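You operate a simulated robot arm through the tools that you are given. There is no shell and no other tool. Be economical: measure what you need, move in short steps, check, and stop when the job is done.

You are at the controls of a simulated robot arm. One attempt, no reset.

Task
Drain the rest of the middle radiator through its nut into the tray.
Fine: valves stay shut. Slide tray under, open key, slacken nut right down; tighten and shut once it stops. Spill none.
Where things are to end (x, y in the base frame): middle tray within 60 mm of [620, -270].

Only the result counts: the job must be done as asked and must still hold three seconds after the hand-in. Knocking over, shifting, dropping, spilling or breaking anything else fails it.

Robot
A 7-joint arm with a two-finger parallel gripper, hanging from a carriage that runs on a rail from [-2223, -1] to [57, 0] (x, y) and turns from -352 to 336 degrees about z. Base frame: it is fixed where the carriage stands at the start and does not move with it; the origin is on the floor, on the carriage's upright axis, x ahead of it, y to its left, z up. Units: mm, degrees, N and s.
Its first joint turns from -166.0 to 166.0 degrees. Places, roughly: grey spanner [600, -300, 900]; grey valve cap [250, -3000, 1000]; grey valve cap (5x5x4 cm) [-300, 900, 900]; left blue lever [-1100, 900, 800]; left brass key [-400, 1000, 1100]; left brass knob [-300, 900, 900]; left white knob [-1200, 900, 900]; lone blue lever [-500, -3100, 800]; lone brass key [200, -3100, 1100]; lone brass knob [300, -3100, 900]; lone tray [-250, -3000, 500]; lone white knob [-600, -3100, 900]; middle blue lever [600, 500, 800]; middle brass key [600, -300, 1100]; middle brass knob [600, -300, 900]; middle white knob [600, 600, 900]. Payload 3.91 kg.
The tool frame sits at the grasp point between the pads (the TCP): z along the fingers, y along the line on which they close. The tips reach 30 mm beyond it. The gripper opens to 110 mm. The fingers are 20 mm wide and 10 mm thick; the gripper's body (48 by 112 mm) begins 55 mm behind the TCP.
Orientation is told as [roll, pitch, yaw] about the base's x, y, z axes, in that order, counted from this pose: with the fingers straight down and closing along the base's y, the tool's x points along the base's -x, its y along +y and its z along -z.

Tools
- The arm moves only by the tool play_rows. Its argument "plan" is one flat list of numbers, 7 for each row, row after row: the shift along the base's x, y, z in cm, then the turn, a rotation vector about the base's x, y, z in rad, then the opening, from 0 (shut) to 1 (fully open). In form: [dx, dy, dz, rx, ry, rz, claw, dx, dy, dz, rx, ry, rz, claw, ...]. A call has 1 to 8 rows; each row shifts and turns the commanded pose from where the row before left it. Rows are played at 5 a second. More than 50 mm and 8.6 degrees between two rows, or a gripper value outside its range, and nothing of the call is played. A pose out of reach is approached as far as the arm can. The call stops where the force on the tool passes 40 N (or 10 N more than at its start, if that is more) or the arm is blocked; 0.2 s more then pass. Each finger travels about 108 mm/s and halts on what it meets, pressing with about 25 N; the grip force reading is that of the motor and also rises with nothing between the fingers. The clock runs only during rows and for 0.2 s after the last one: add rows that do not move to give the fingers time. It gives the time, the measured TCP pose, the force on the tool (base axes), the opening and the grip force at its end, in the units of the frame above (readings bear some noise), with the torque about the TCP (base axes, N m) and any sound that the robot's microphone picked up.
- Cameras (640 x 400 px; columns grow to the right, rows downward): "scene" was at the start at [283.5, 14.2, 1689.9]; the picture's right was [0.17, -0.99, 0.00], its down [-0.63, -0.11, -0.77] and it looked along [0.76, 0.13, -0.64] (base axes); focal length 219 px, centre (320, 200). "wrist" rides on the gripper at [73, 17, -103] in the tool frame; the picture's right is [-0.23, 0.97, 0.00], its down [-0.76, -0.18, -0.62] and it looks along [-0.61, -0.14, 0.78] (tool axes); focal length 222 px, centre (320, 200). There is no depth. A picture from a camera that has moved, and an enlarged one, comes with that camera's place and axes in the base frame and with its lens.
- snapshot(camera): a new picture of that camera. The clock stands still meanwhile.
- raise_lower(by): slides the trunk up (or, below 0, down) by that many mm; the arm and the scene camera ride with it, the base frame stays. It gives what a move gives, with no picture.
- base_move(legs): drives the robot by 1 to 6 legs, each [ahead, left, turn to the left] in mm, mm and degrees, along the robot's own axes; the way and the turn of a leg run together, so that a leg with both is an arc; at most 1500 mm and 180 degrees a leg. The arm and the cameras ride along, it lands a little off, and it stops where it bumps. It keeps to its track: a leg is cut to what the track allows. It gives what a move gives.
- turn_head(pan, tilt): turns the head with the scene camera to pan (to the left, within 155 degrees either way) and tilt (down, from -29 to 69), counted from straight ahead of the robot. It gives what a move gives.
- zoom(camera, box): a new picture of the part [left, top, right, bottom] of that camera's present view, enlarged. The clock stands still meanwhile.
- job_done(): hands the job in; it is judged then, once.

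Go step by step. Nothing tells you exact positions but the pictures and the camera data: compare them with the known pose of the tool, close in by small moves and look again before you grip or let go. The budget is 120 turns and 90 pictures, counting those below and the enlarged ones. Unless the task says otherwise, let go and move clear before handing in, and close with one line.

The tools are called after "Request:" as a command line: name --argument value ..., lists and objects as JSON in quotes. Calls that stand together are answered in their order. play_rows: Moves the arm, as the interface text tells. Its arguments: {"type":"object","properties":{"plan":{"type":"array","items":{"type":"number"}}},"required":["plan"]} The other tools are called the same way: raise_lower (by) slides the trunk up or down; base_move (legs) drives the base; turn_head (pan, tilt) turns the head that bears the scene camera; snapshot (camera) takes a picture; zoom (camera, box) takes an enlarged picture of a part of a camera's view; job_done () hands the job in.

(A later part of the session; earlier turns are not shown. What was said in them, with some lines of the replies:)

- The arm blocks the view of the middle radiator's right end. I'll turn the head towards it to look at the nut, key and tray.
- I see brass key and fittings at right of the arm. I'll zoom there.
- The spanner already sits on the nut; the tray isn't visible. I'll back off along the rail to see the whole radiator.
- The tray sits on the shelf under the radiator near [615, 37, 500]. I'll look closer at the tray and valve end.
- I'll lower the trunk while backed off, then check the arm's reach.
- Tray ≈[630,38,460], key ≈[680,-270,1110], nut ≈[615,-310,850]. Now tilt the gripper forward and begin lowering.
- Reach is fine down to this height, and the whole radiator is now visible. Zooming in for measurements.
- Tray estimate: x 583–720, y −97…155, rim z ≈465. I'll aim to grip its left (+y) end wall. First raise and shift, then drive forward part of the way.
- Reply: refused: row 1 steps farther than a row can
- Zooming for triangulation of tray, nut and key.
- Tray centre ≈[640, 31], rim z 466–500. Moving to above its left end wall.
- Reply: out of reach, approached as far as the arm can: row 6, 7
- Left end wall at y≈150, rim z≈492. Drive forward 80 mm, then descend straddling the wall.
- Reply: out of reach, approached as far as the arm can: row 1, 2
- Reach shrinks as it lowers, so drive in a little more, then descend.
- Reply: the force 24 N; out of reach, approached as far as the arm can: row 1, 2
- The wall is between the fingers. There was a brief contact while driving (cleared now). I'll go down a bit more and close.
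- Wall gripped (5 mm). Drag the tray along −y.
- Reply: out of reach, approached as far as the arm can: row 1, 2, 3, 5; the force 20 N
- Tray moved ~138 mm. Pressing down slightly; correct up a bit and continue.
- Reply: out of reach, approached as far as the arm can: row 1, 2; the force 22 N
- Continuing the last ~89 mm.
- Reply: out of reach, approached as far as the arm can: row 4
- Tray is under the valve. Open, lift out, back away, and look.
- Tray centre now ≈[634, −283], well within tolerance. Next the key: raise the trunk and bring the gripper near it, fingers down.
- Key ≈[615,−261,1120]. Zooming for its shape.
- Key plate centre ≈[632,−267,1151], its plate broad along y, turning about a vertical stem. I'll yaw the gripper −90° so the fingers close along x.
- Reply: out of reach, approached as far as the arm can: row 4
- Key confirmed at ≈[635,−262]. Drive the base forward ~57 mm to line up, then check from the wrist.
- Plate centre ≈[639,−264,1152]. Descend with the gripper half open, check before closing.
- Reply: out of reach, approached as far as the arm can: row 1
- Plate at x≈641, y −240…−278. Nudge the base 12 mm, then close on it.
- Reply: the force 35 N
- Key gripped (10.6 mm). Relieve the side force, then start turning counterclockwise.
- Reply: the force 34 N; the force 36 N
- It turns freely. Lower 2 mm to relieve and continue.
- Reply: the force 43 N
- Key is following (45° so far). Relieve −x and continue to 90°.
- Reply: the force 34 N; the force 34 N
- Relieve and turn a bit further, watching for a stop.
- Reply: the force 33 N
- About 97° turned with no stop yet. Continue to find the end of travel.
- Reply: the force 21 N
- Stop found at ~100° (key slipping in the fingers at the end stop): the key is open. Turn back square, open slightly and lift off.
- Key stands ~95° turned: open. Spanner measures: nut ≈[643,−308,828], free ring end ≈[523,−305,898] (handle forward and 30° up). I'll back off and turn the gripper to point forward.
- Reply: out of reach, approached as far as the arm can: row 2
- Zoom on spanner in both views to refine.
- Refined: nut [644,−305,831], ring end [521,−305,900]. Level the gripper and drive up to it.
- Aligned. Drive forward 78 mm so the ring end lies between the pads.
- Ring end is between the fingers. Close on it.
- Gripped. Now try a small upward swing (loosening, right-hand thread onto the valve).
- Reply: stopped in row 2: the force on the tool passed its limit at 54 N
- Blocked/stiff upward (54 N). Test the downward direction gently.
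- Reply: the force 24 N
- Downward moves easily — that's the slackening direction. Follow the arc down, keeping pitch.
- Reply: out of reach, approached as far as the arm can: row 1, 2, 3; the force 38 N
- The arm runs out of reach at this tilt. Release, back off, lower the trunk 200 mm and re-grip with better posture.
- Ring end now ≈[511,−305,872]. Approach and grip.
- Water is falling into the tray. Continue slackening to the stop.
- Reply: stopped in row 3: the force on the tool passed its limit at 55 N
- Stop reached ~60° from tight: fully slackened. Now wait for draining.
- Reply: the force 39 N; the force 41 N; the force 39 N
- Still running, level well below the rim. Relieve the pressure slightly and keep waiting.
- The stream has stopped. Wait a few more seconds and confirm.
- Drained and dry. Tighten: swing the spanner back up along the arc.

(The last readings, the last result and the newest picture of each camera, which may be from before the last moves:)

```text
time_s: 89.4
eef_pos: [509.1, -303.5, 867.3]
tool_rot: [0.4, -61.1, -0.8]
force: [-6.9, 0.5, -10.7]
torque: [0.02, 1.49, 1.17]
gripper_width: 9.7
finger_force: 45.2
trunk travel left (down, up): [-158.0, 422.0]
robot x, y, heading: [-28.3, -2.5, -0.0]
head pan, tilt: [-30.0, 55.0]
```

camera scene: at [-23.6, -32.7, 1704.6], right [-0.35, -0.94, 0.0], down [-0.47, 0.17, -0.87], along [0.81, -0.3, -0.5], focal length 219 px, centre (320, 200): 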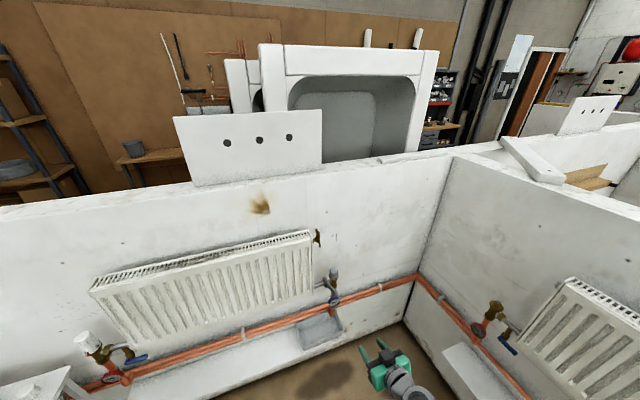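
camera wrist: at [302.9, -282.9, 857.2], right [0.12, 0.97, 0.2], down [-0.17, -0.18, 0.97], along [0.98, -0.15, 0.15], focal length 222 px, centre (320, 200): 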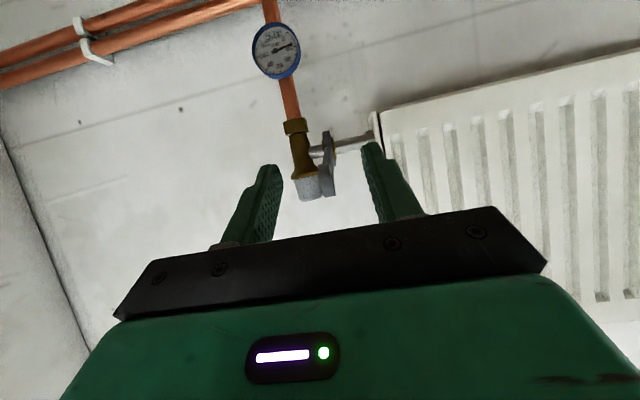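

Request:
play_rows --plan '[0.36, 0, 1.14, 0, 0, 0, 0, 0.46, 0, 1.11, 0, 0, 0, 0, 0.55, 0, 1.07, 0, 0, 0, 0, 0.65, 0, 1.01, 0, 0, 0, 0, 0.7, 0, 0.95, 0, 0, 0, 0]'

Request:
zoom --camera "wrist" --box '[220, 60, 420, 240]'

```text
time_s: 90.5
eef_pos: [527.3, -302.7, 906.6]
tool_rot: [1.0, -60.3, -1.5]
force: [-24.4, 7.8, -4.0]
torque: [-0.16, -0.55, 0.8]
gripper_width: 10.0
finger_force: 45.5
trunk travel left (down, up): [-158.0, 422.0]
robot x, y, heading: [-34.8, -4.4, -0.2]
head pan, tilt: [-30.0, 55.0]
stopped in row 5: the force on the tool passed its limit at 48 N (the readings are from after the stop); the commanded pose is now the measured one
```

```text
2.22 times, centred on (320, 150) of wrist
camera zoom: at [402.4, -286.1, 896.5], right [0.12, 0.97, 0.21], down [-0.17, -0.18, 0.97], along [0.98, -0.15, 0.14], focal length 494 px, centre (320, 311)
```

zoom: 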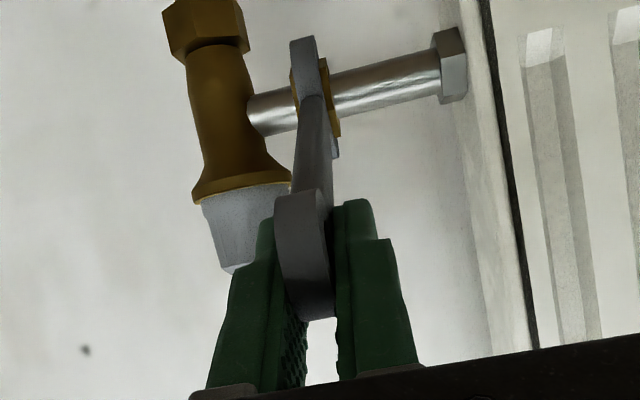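

Stop felt at the original tight angle. Release, back away, restore trunk height and go over the key again.

Request:
play_rows --plan '[0, 0, 0, 0, 0, 0, 0.3, 0, 0, 0, 0, 0, 0, 0.5, -3, 0, 1, 0, 0, 0, 0.5, -4, 0, 1.5, 0, 0, 0, 0.5, -4, 0, 2, 0, 0, 0, 0.5]'

Request:
zoom --camera "scene" --box '[260, 120, 420, 260]'

Request:
base_move --legs '[[-200, 0, 0]]'

Request:
raise_lower --by 200

Request:
play_rows --plan '[0, 0.4, 3, 0, 0.14, 0, 0.5, 0, 0.4, 3, 0, 0.14, 0, 0.5, 0, 0.4, 3, 0, 0.14, 0, 0.5, 0, 0.4, 3, 0, 0.14, 0, 0.5, 0, 0.4, 0, 0, 0.14, 0, 0.5, 0, 0.4, 0, 0, 0.14, 0, 0.5, 0, 0.4, 0, 0, 0.14, 0, 0.5, 0, 0.4, 0, 0, 0.08, 0, 0.5]'

```text
time_s: 91.7
eef_pos: [424.5, -304.3, 956.3]
tool_rot: [0.6, -60.6, -1.3]
force: [0.0, 0.1, -0.4]
torque: [0.0, 0.0, 0.01]
gripper_width: 55.1
finger_force: 0.0
trunk travel left (down, up): [-158.0, 422.0]
robot x, y, heading: [-33.4, 0.3, -0.4]
head pan, tilt: [-30.0, 55.0]
```

```text
2.86 times, centred on (340, 190) of scene
camera zoom: at [228.8, -37.9, 1468.4], right [-0.51, -0.86, 0.0], down [-0.71, 0.41, -0.57], along [0.49, -0.29, -0.82], focal length 626 px, centre (263, 229)
```

zoom: 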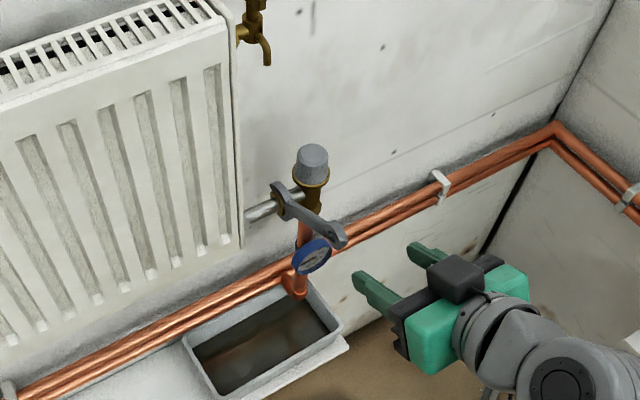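

```text
time_s: 93.3
eef_pos: [224.4, -305.1, 955.8]
tool_rot: [0.7, -60.8, -1.1]
force: [0.3, -0.3, 0.8]
torque: [0.0, -0.04, 0.02]
gripper_width: 54.9
finger_force: 0.1
trunk travel left (down, up): [-158.0, 422.0]
robot x, y, heading: [-236.5, 0.6, -0.4]
head pan, tilt: [-30.0, 55.0]
```

```text
time_s: 95.5
eef_pos: [224.3, -305.6, 1154.4]
tool_rot: [0.7, -60.8, -1.2]
force: [0.3, 0.1, -0.7]
torque: [0.03, -0.02, -0.02]
gripper_width: 55.0
finger_force: 0.0
trunk travel left (down, up): [-358.0, 222.0]
robot x, y, heading: [-233.7, 1.0, -0.5]
head pan, tilt: [-30.0, 55.0]
```

```text
time_s: 97.3
eef_pos: [224.1, -273.2, 1275.9]
tool_rot: [-0.3, 0.1, -0.7]
force: [-0.7, 0.1, 0.6]
torque: [-0.02, -0.01, 0.0]
gripper_width: 54.7
finger_force: 0.1
trunk travel left (down, up): [-358.0, 222.0]
robot x, y, heading: [-233.8, -3.7, -0.3]
head pan, tilt: [-30.0, 55.0]
```

Nut tight and dry, tray full but fine. Now reach forward and position above the key at yaw ≈ +8°, opening small.

Request:
play_rows --plan '[4.5, 0.2, 0, 0, 0, 0.14, 0.35, 4.5, 0.2, 0, 0, 0, 0, 0.35, 4.5, 0.2, -0.5, 0, 0, 0, 0.35, 4.5, 0, -0.5, 0, 0, 0, 0.3]'

Request:
base_move --legs '[[228, 0, 0]]'

Request:
zoom --camera "wrist" --box '[220, 60, 440, 236]'

```text
time_s: 98.3
eef_pos: [405.6, -267.3, 1265.9]
tool_rot: [-0.4, -0.2, 7.6]
force: [-0.2, 0.4, -1.1]
torque: [0.02, -0.05, 0.01]
gripper_width: 33.0
finger_force: 0.1
trunk travel left (down, up): [-358.0, 222.0]
robot x, y, heading: [-232.5, 2.0, -0.6]
head pan, tilt: [-30.0, 55.0]
```

```text
time_s: 100.0
eef_pos: [631.5, -267.3, 1266.5]
tool_rot: [-0.3, -0.1, 7.4]
force: [-0.2, 0.4, -0.3]
torque: [-0.01, -0.02, 0.0]
gripper_width: 33.1
finger_force: 0.2
trunk travel left (down, up): [-358.0, 222.0]
robot x, y, heading: [-7.2, 1.0, -0.2]
head pan, tilt: [-30.0, 55.0]
```

```text
2.27 times, centred on (330, 148) of wrist
camera zoom: at [558.8, -260.5, 1369.7], right [0.1, 1.0, 0.0], down [0.78, -0.07, 0.62], along [0.62, -0.07, -0.78], focal length 505 px, centre (297, 318)
```

zoom: 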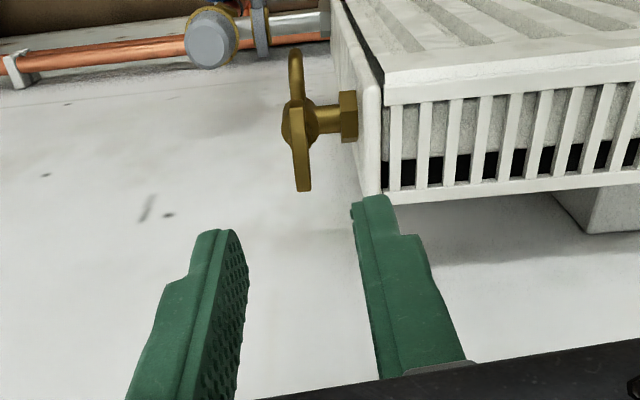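

Plate now lies along x, centre ≈[635,−268]. Square up, descend and grip.

Request:
play_rows --plan '[0.3, -0.1, -3, 0, 0, -0.1, 0.25, 0, 0, -3, 0, 0, 0, 0.25, 0, 0, -3, 0, 0, 0, 0.25]'

Request:
zoom --camera "wrist" --box '[220, 60, 440, 236]'

```text
time_s: 100.8
eef_pos: [636.3, -267.4, 1176.2]
tool_rot: [-0.3, 0.0, 1.7]
force: [1.0, 0.2, 0.0]
torque: [0.0, -0.04, 0.03]
gripper_width: 27.5
finger_force: 0.2
trunk travel left (down, up): [-358.0, 222.0]
robot x, y, heading: [-5.7, -0.2, -0.5]
head pan, tilt: [-30.0, 55.0]
```

```text
2.27 times, centred on (330, 148) of wrist
camera zoom: at [563.3, -253.9, 1279.7], right [0.2, 0.98, -0.01], down [0.77, -0.15, 0.62], along [0.61, -0.13, -0.78], focal length 505 px, centre (297, 318)
```

zoom: 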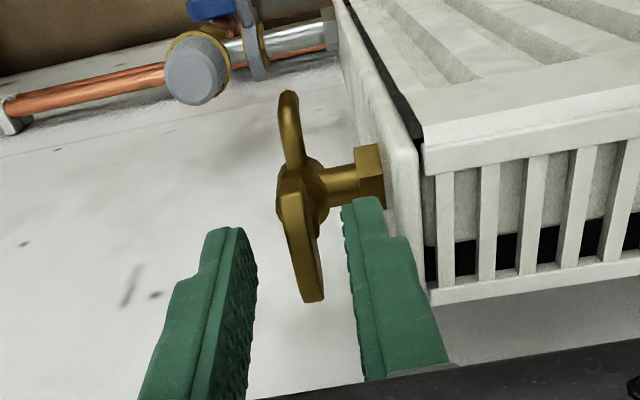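

Request:
play_rows --plan '[0, 0, -1.2, 0, 0, 0, 0.25, 0, 0, 0, 0, 0, 0, 0, 0, 0, 0, 0, 0, 0, 0, 0, 0, 0, 0, 0, 0, 0]'

Request:
play_rows --plan '[0, 0, 0, 0, 0, -0.1, 0, 0, 0, 0, 0, 0, -0.12, 0, 0, 0, 0, 0, 0, -0.12, 0]'

```text
time_s: 101.8
eef_pos: [634.7, -266.7, 1164.3]
tool_rot: [-0.2, 0.0, 1.7]
force: [-4.8, 5.0, 5.1]
torque: [0.25, 0.33, 0.05]
gripper_width: 10.9
finger_force: 44.5
trunk travel left (down, up): [-358.0, 222.0]
robot x, y, heading: [-7.5, -4.6, -0.4]
head pan, tilt: [-30.0, 55.0]
```

```text
time_s: 102.6
eef_pos: [634.7, -265.8, 1164.4]
tool_rot: [-0.3, -0.1, -17.9]
force: [-3.2, 11.8, 4.5]
torque: [0.31, -0.38, 0.04]
gripper_width: 10.4
finger_force: 44.7
trunk travel left (down, up): [-358.0, 222.0]
robot x, y, heading: [-5.3, -3.0, -0.1]
head pan, tilt: [-30.0, 55.0]
```

Gripped and turning clockwise. Continue closing, shifting gently towards the earlier grip centre.

Request:
play_rows --plan '[0, 0.1, 0, 0, 0, -0.12, 0, 0, 0.1, 0, 0, 0, -0.12, 0, 0, 0.1, 0, 0, 0, -0.12, 0, 0.1, 0, 0, 0, 0, -0.12, 0]'

Request:
play_rows --plan '[0.1, 0.1, 0, 0, 0, -0.12, 0, 0.1, 0, 0, 0, 0, -0.12, 0, 0.1, 0, 0, 0, 0, -0.12, 0]'

```text
time_s: 103.6
eef_pos: [635.6, -262.8, 1163.9]
tool_rot: [-0.3, -0.1, -45.3]
force: [3.2, 7.5, -1.1]
torque: [-0.33, -0.75, 0.04]
gripper_width: 10.8
finger_force: 45.3
trunk travel left (down, up): [-358.0, 222.0]
robot x, y, heading: [-6.2, 0.1, -0.7]
head pan, tilt: [-30.0, 55.0]
```

```text
time_s: 104.4
eef_pos: [637.5, -263.0, 1163.9]
tool_rot: [-0.4, 0.1, -66.1]
force: [-9.7, 5.5, 5.9]
torque: [0.01, 0.1, -0.02]
gripper_width: 10.6
finger_force: 45.4
trunk travel left (down, up): [-358.0, 222.0]
robot x, y, heading: [-3.5, 0.1, -0.2]
head pan, tilt: [-30.0, 55.0]
```

Request:
play_rows --plan '[0, 0, 0, 0, 0, -0.12, 0, 0, 0, 0, 0, 0, -0.12, 0, 0, 0, 0, 0, 0, -0.12, 0]'

Request:
play_rows --plan '[0, 0, 0, 0, 0, -0.1, 0, 0, 0, 0, 0, 0, -0.1, 0]'

Request:
zoom --camera "wrist" --box '[220, 60, 440, 236]'

```text
time_s: 105.2
eef_pos: [639.2, -262.5, 1163.6]
tool_rot: [-0.3, 0.0, -86.7]
force: [-5.5, 3.7, 2.1]
torque: [1.39, 0.06, -0.06]
gripper_width: 10.8
finger_force: 45.5
trunk travel left (down, up): [-358.0, 222.0]
robot x, y, heading: [-8.8, 0.6, -0.5]
head pan, tilt: [-30.0, 55.0]
```

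```text
time_s: 105.8
eef_pos: [639.1, -264.0, 1162.7]
tool_rot: [-0.3, -0.1, -98.1]
force: [5.0, 0.4, -8.2]
torque: [-0.25, -0.36, 0.32]
gripper_width: 11.1
finger_force: 45.3
trunk travel left (down, up): [-358.0, 222.0]
robot x, y, heading: [-3.7, -0.6, -0.4]
head pan, tilt: [-30.0, 55.0]
```

```text
2.27 times, centred on (330, 148) of wrist
camera zoom: at [667.8, -195.8, 1267.4], right [0.93, -0.36, 0.0], down [-0.28, -0.73, 0.63], along [-0.23, -0.58, -0.78], focal length 505 px, centre (297, 318)
```

zoom: 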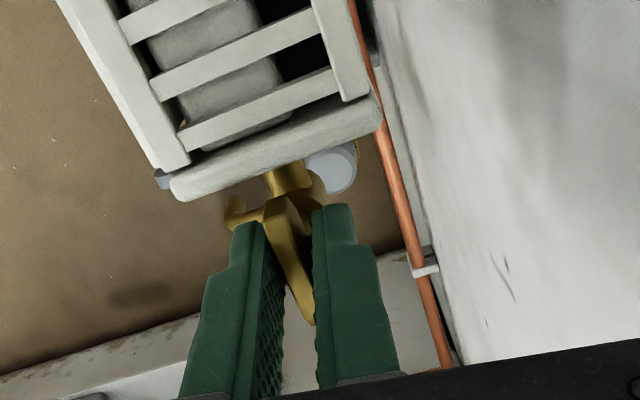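

Near the closing stop; press a little further to be sure it seats.

Request:
play_rows --plan '[0, 0, 0, 0, 0, -0.1, 0, 0, 0, 0, 0, 0, -0.08, 0]'

```text
time_s: 106.4
eef_pos: [639.1, -264.3, 1163.7]
tool_rot: [-0.3, 0.0, -108.3]
force: [4.9, -2.7, -8.9]
torque: [0.08, -0.44, 1.28]
gripper_width: 13.4
finger_force: 45.1
trunk travel left (down, up): [-358.0, 222.0]
robot x, y, heading: [-3.7, 0.1, -0.5]
head pan, tilt: [-30.0, 55.0]
```

Closing stop felt (torque 1.3, fingers spreading). Turn back square, open, and lift off.

Request:
play_rows --plan '[0, 0, 0, 0, 0, 0.1, 0.1, 0, 0, 0, 0, 0, 0.1, 0.15, 0, 0, 0, 0, 0, 0, 0.4, 0, 0, 0, 0, 0, 0, 0.4, 0, 0, 4, 0, 0, 0, 0.4, 0, 0, 4, 0, 0, 0, 0.4, -3, 0, 3, 0, 0, 0, 0.4]'

Request:
base_move --legs '[[-400, 0, 0]]'

Request:
turn_head --pan -20 --tilt 38

Request:
snapshot --camera "scene"

Request:
zoom --camera "scene" --box '[270, 140, 370, 280]'

```text
time_s: 108.0
eef_pos: [610.3, -264.1, 1274.4]
tool_rot: [-0.1, -0.2, -96.8]
force: [-0.6, -0.5, -0.1]
torque: [0.07, -0.04, -0.01]
gripper_width: 44.0
finger_force: 0.0
trunk travel left (down, up): [-358.0, 222.0]
robot x, y, heading: [-8.4, -0.4, -0.5]
head pan, tilt: [-30.0, 55.0]
```

```text
time_s: 110.5
eef_pos: [210.2, -264.6, 1274.4]
tool_rot: [0.0, -0.1, -96.9]
force: [-0.8, 0.4, 0.1]
torque: [0.0, -0.02, -0.02]
gripper_width: 44.2
finger_force: 0.0
trunk travel left (down, up): [-358.0, 222.0]
robot x, y, heading: [-405.9, -0.9, -0.2]
head pan, tilt: [-30.0, 55.0]
```

```text
time_s: 111.3
eef_pos: [208.6, -265.5, 1275.1]
tool_rot: [0.0, -0.1, -96.9]
force: [-0.2, -0.1, -0.3]
torque: [0.0, 0.0, -0.02]
gripper_width: 43.7
finger_force: 0.1
trunk travel left (down, up): [-358.0, 222.0]
robot x, y, heading: [-407.1, -0.7, -0.4]
head pan, tilt: [-20.0, 38.0]
```

```text
16 pictures are left
camera scene: at [-126.0, -32.1, 1692.1], right [-0.35, -0.94, 0.0], down [-0.58, 0.22, -0.79], along [0.74, -0.28, -0.62], focal length 219 px, centre (320, 200)
```

scene: 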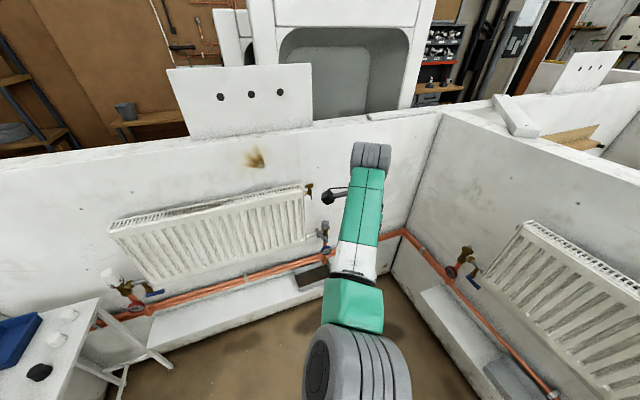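

```text
2.86 times, centred on (320, 210) of scene
camera zoom: at [-126.0, -32.1, 1692.1], right [-0.35, -0.94, 0.0], down [-0.58, 0.22, -0.79], along [0.74, -0.28, -0.62], focal length 626 px, centre (320, 171)
```

zoom: 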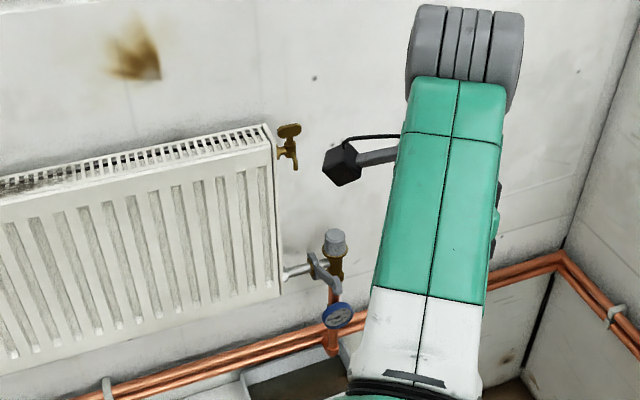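

The key and spanner are back in their shut positions, the stream has stopped, and the tray is at about [625, −278]. The arm is clear, so I'm handing in.

Request:
job_done

```text
The job is handed in.
```

The middle radiator is drained into its tray. I swung the nut back up to its tight stop and turned the key back to its shut stop, and left the valves alone. The pictures showed no spill, and the tray sits at about [625, −275], within the 60 mm you allowed.
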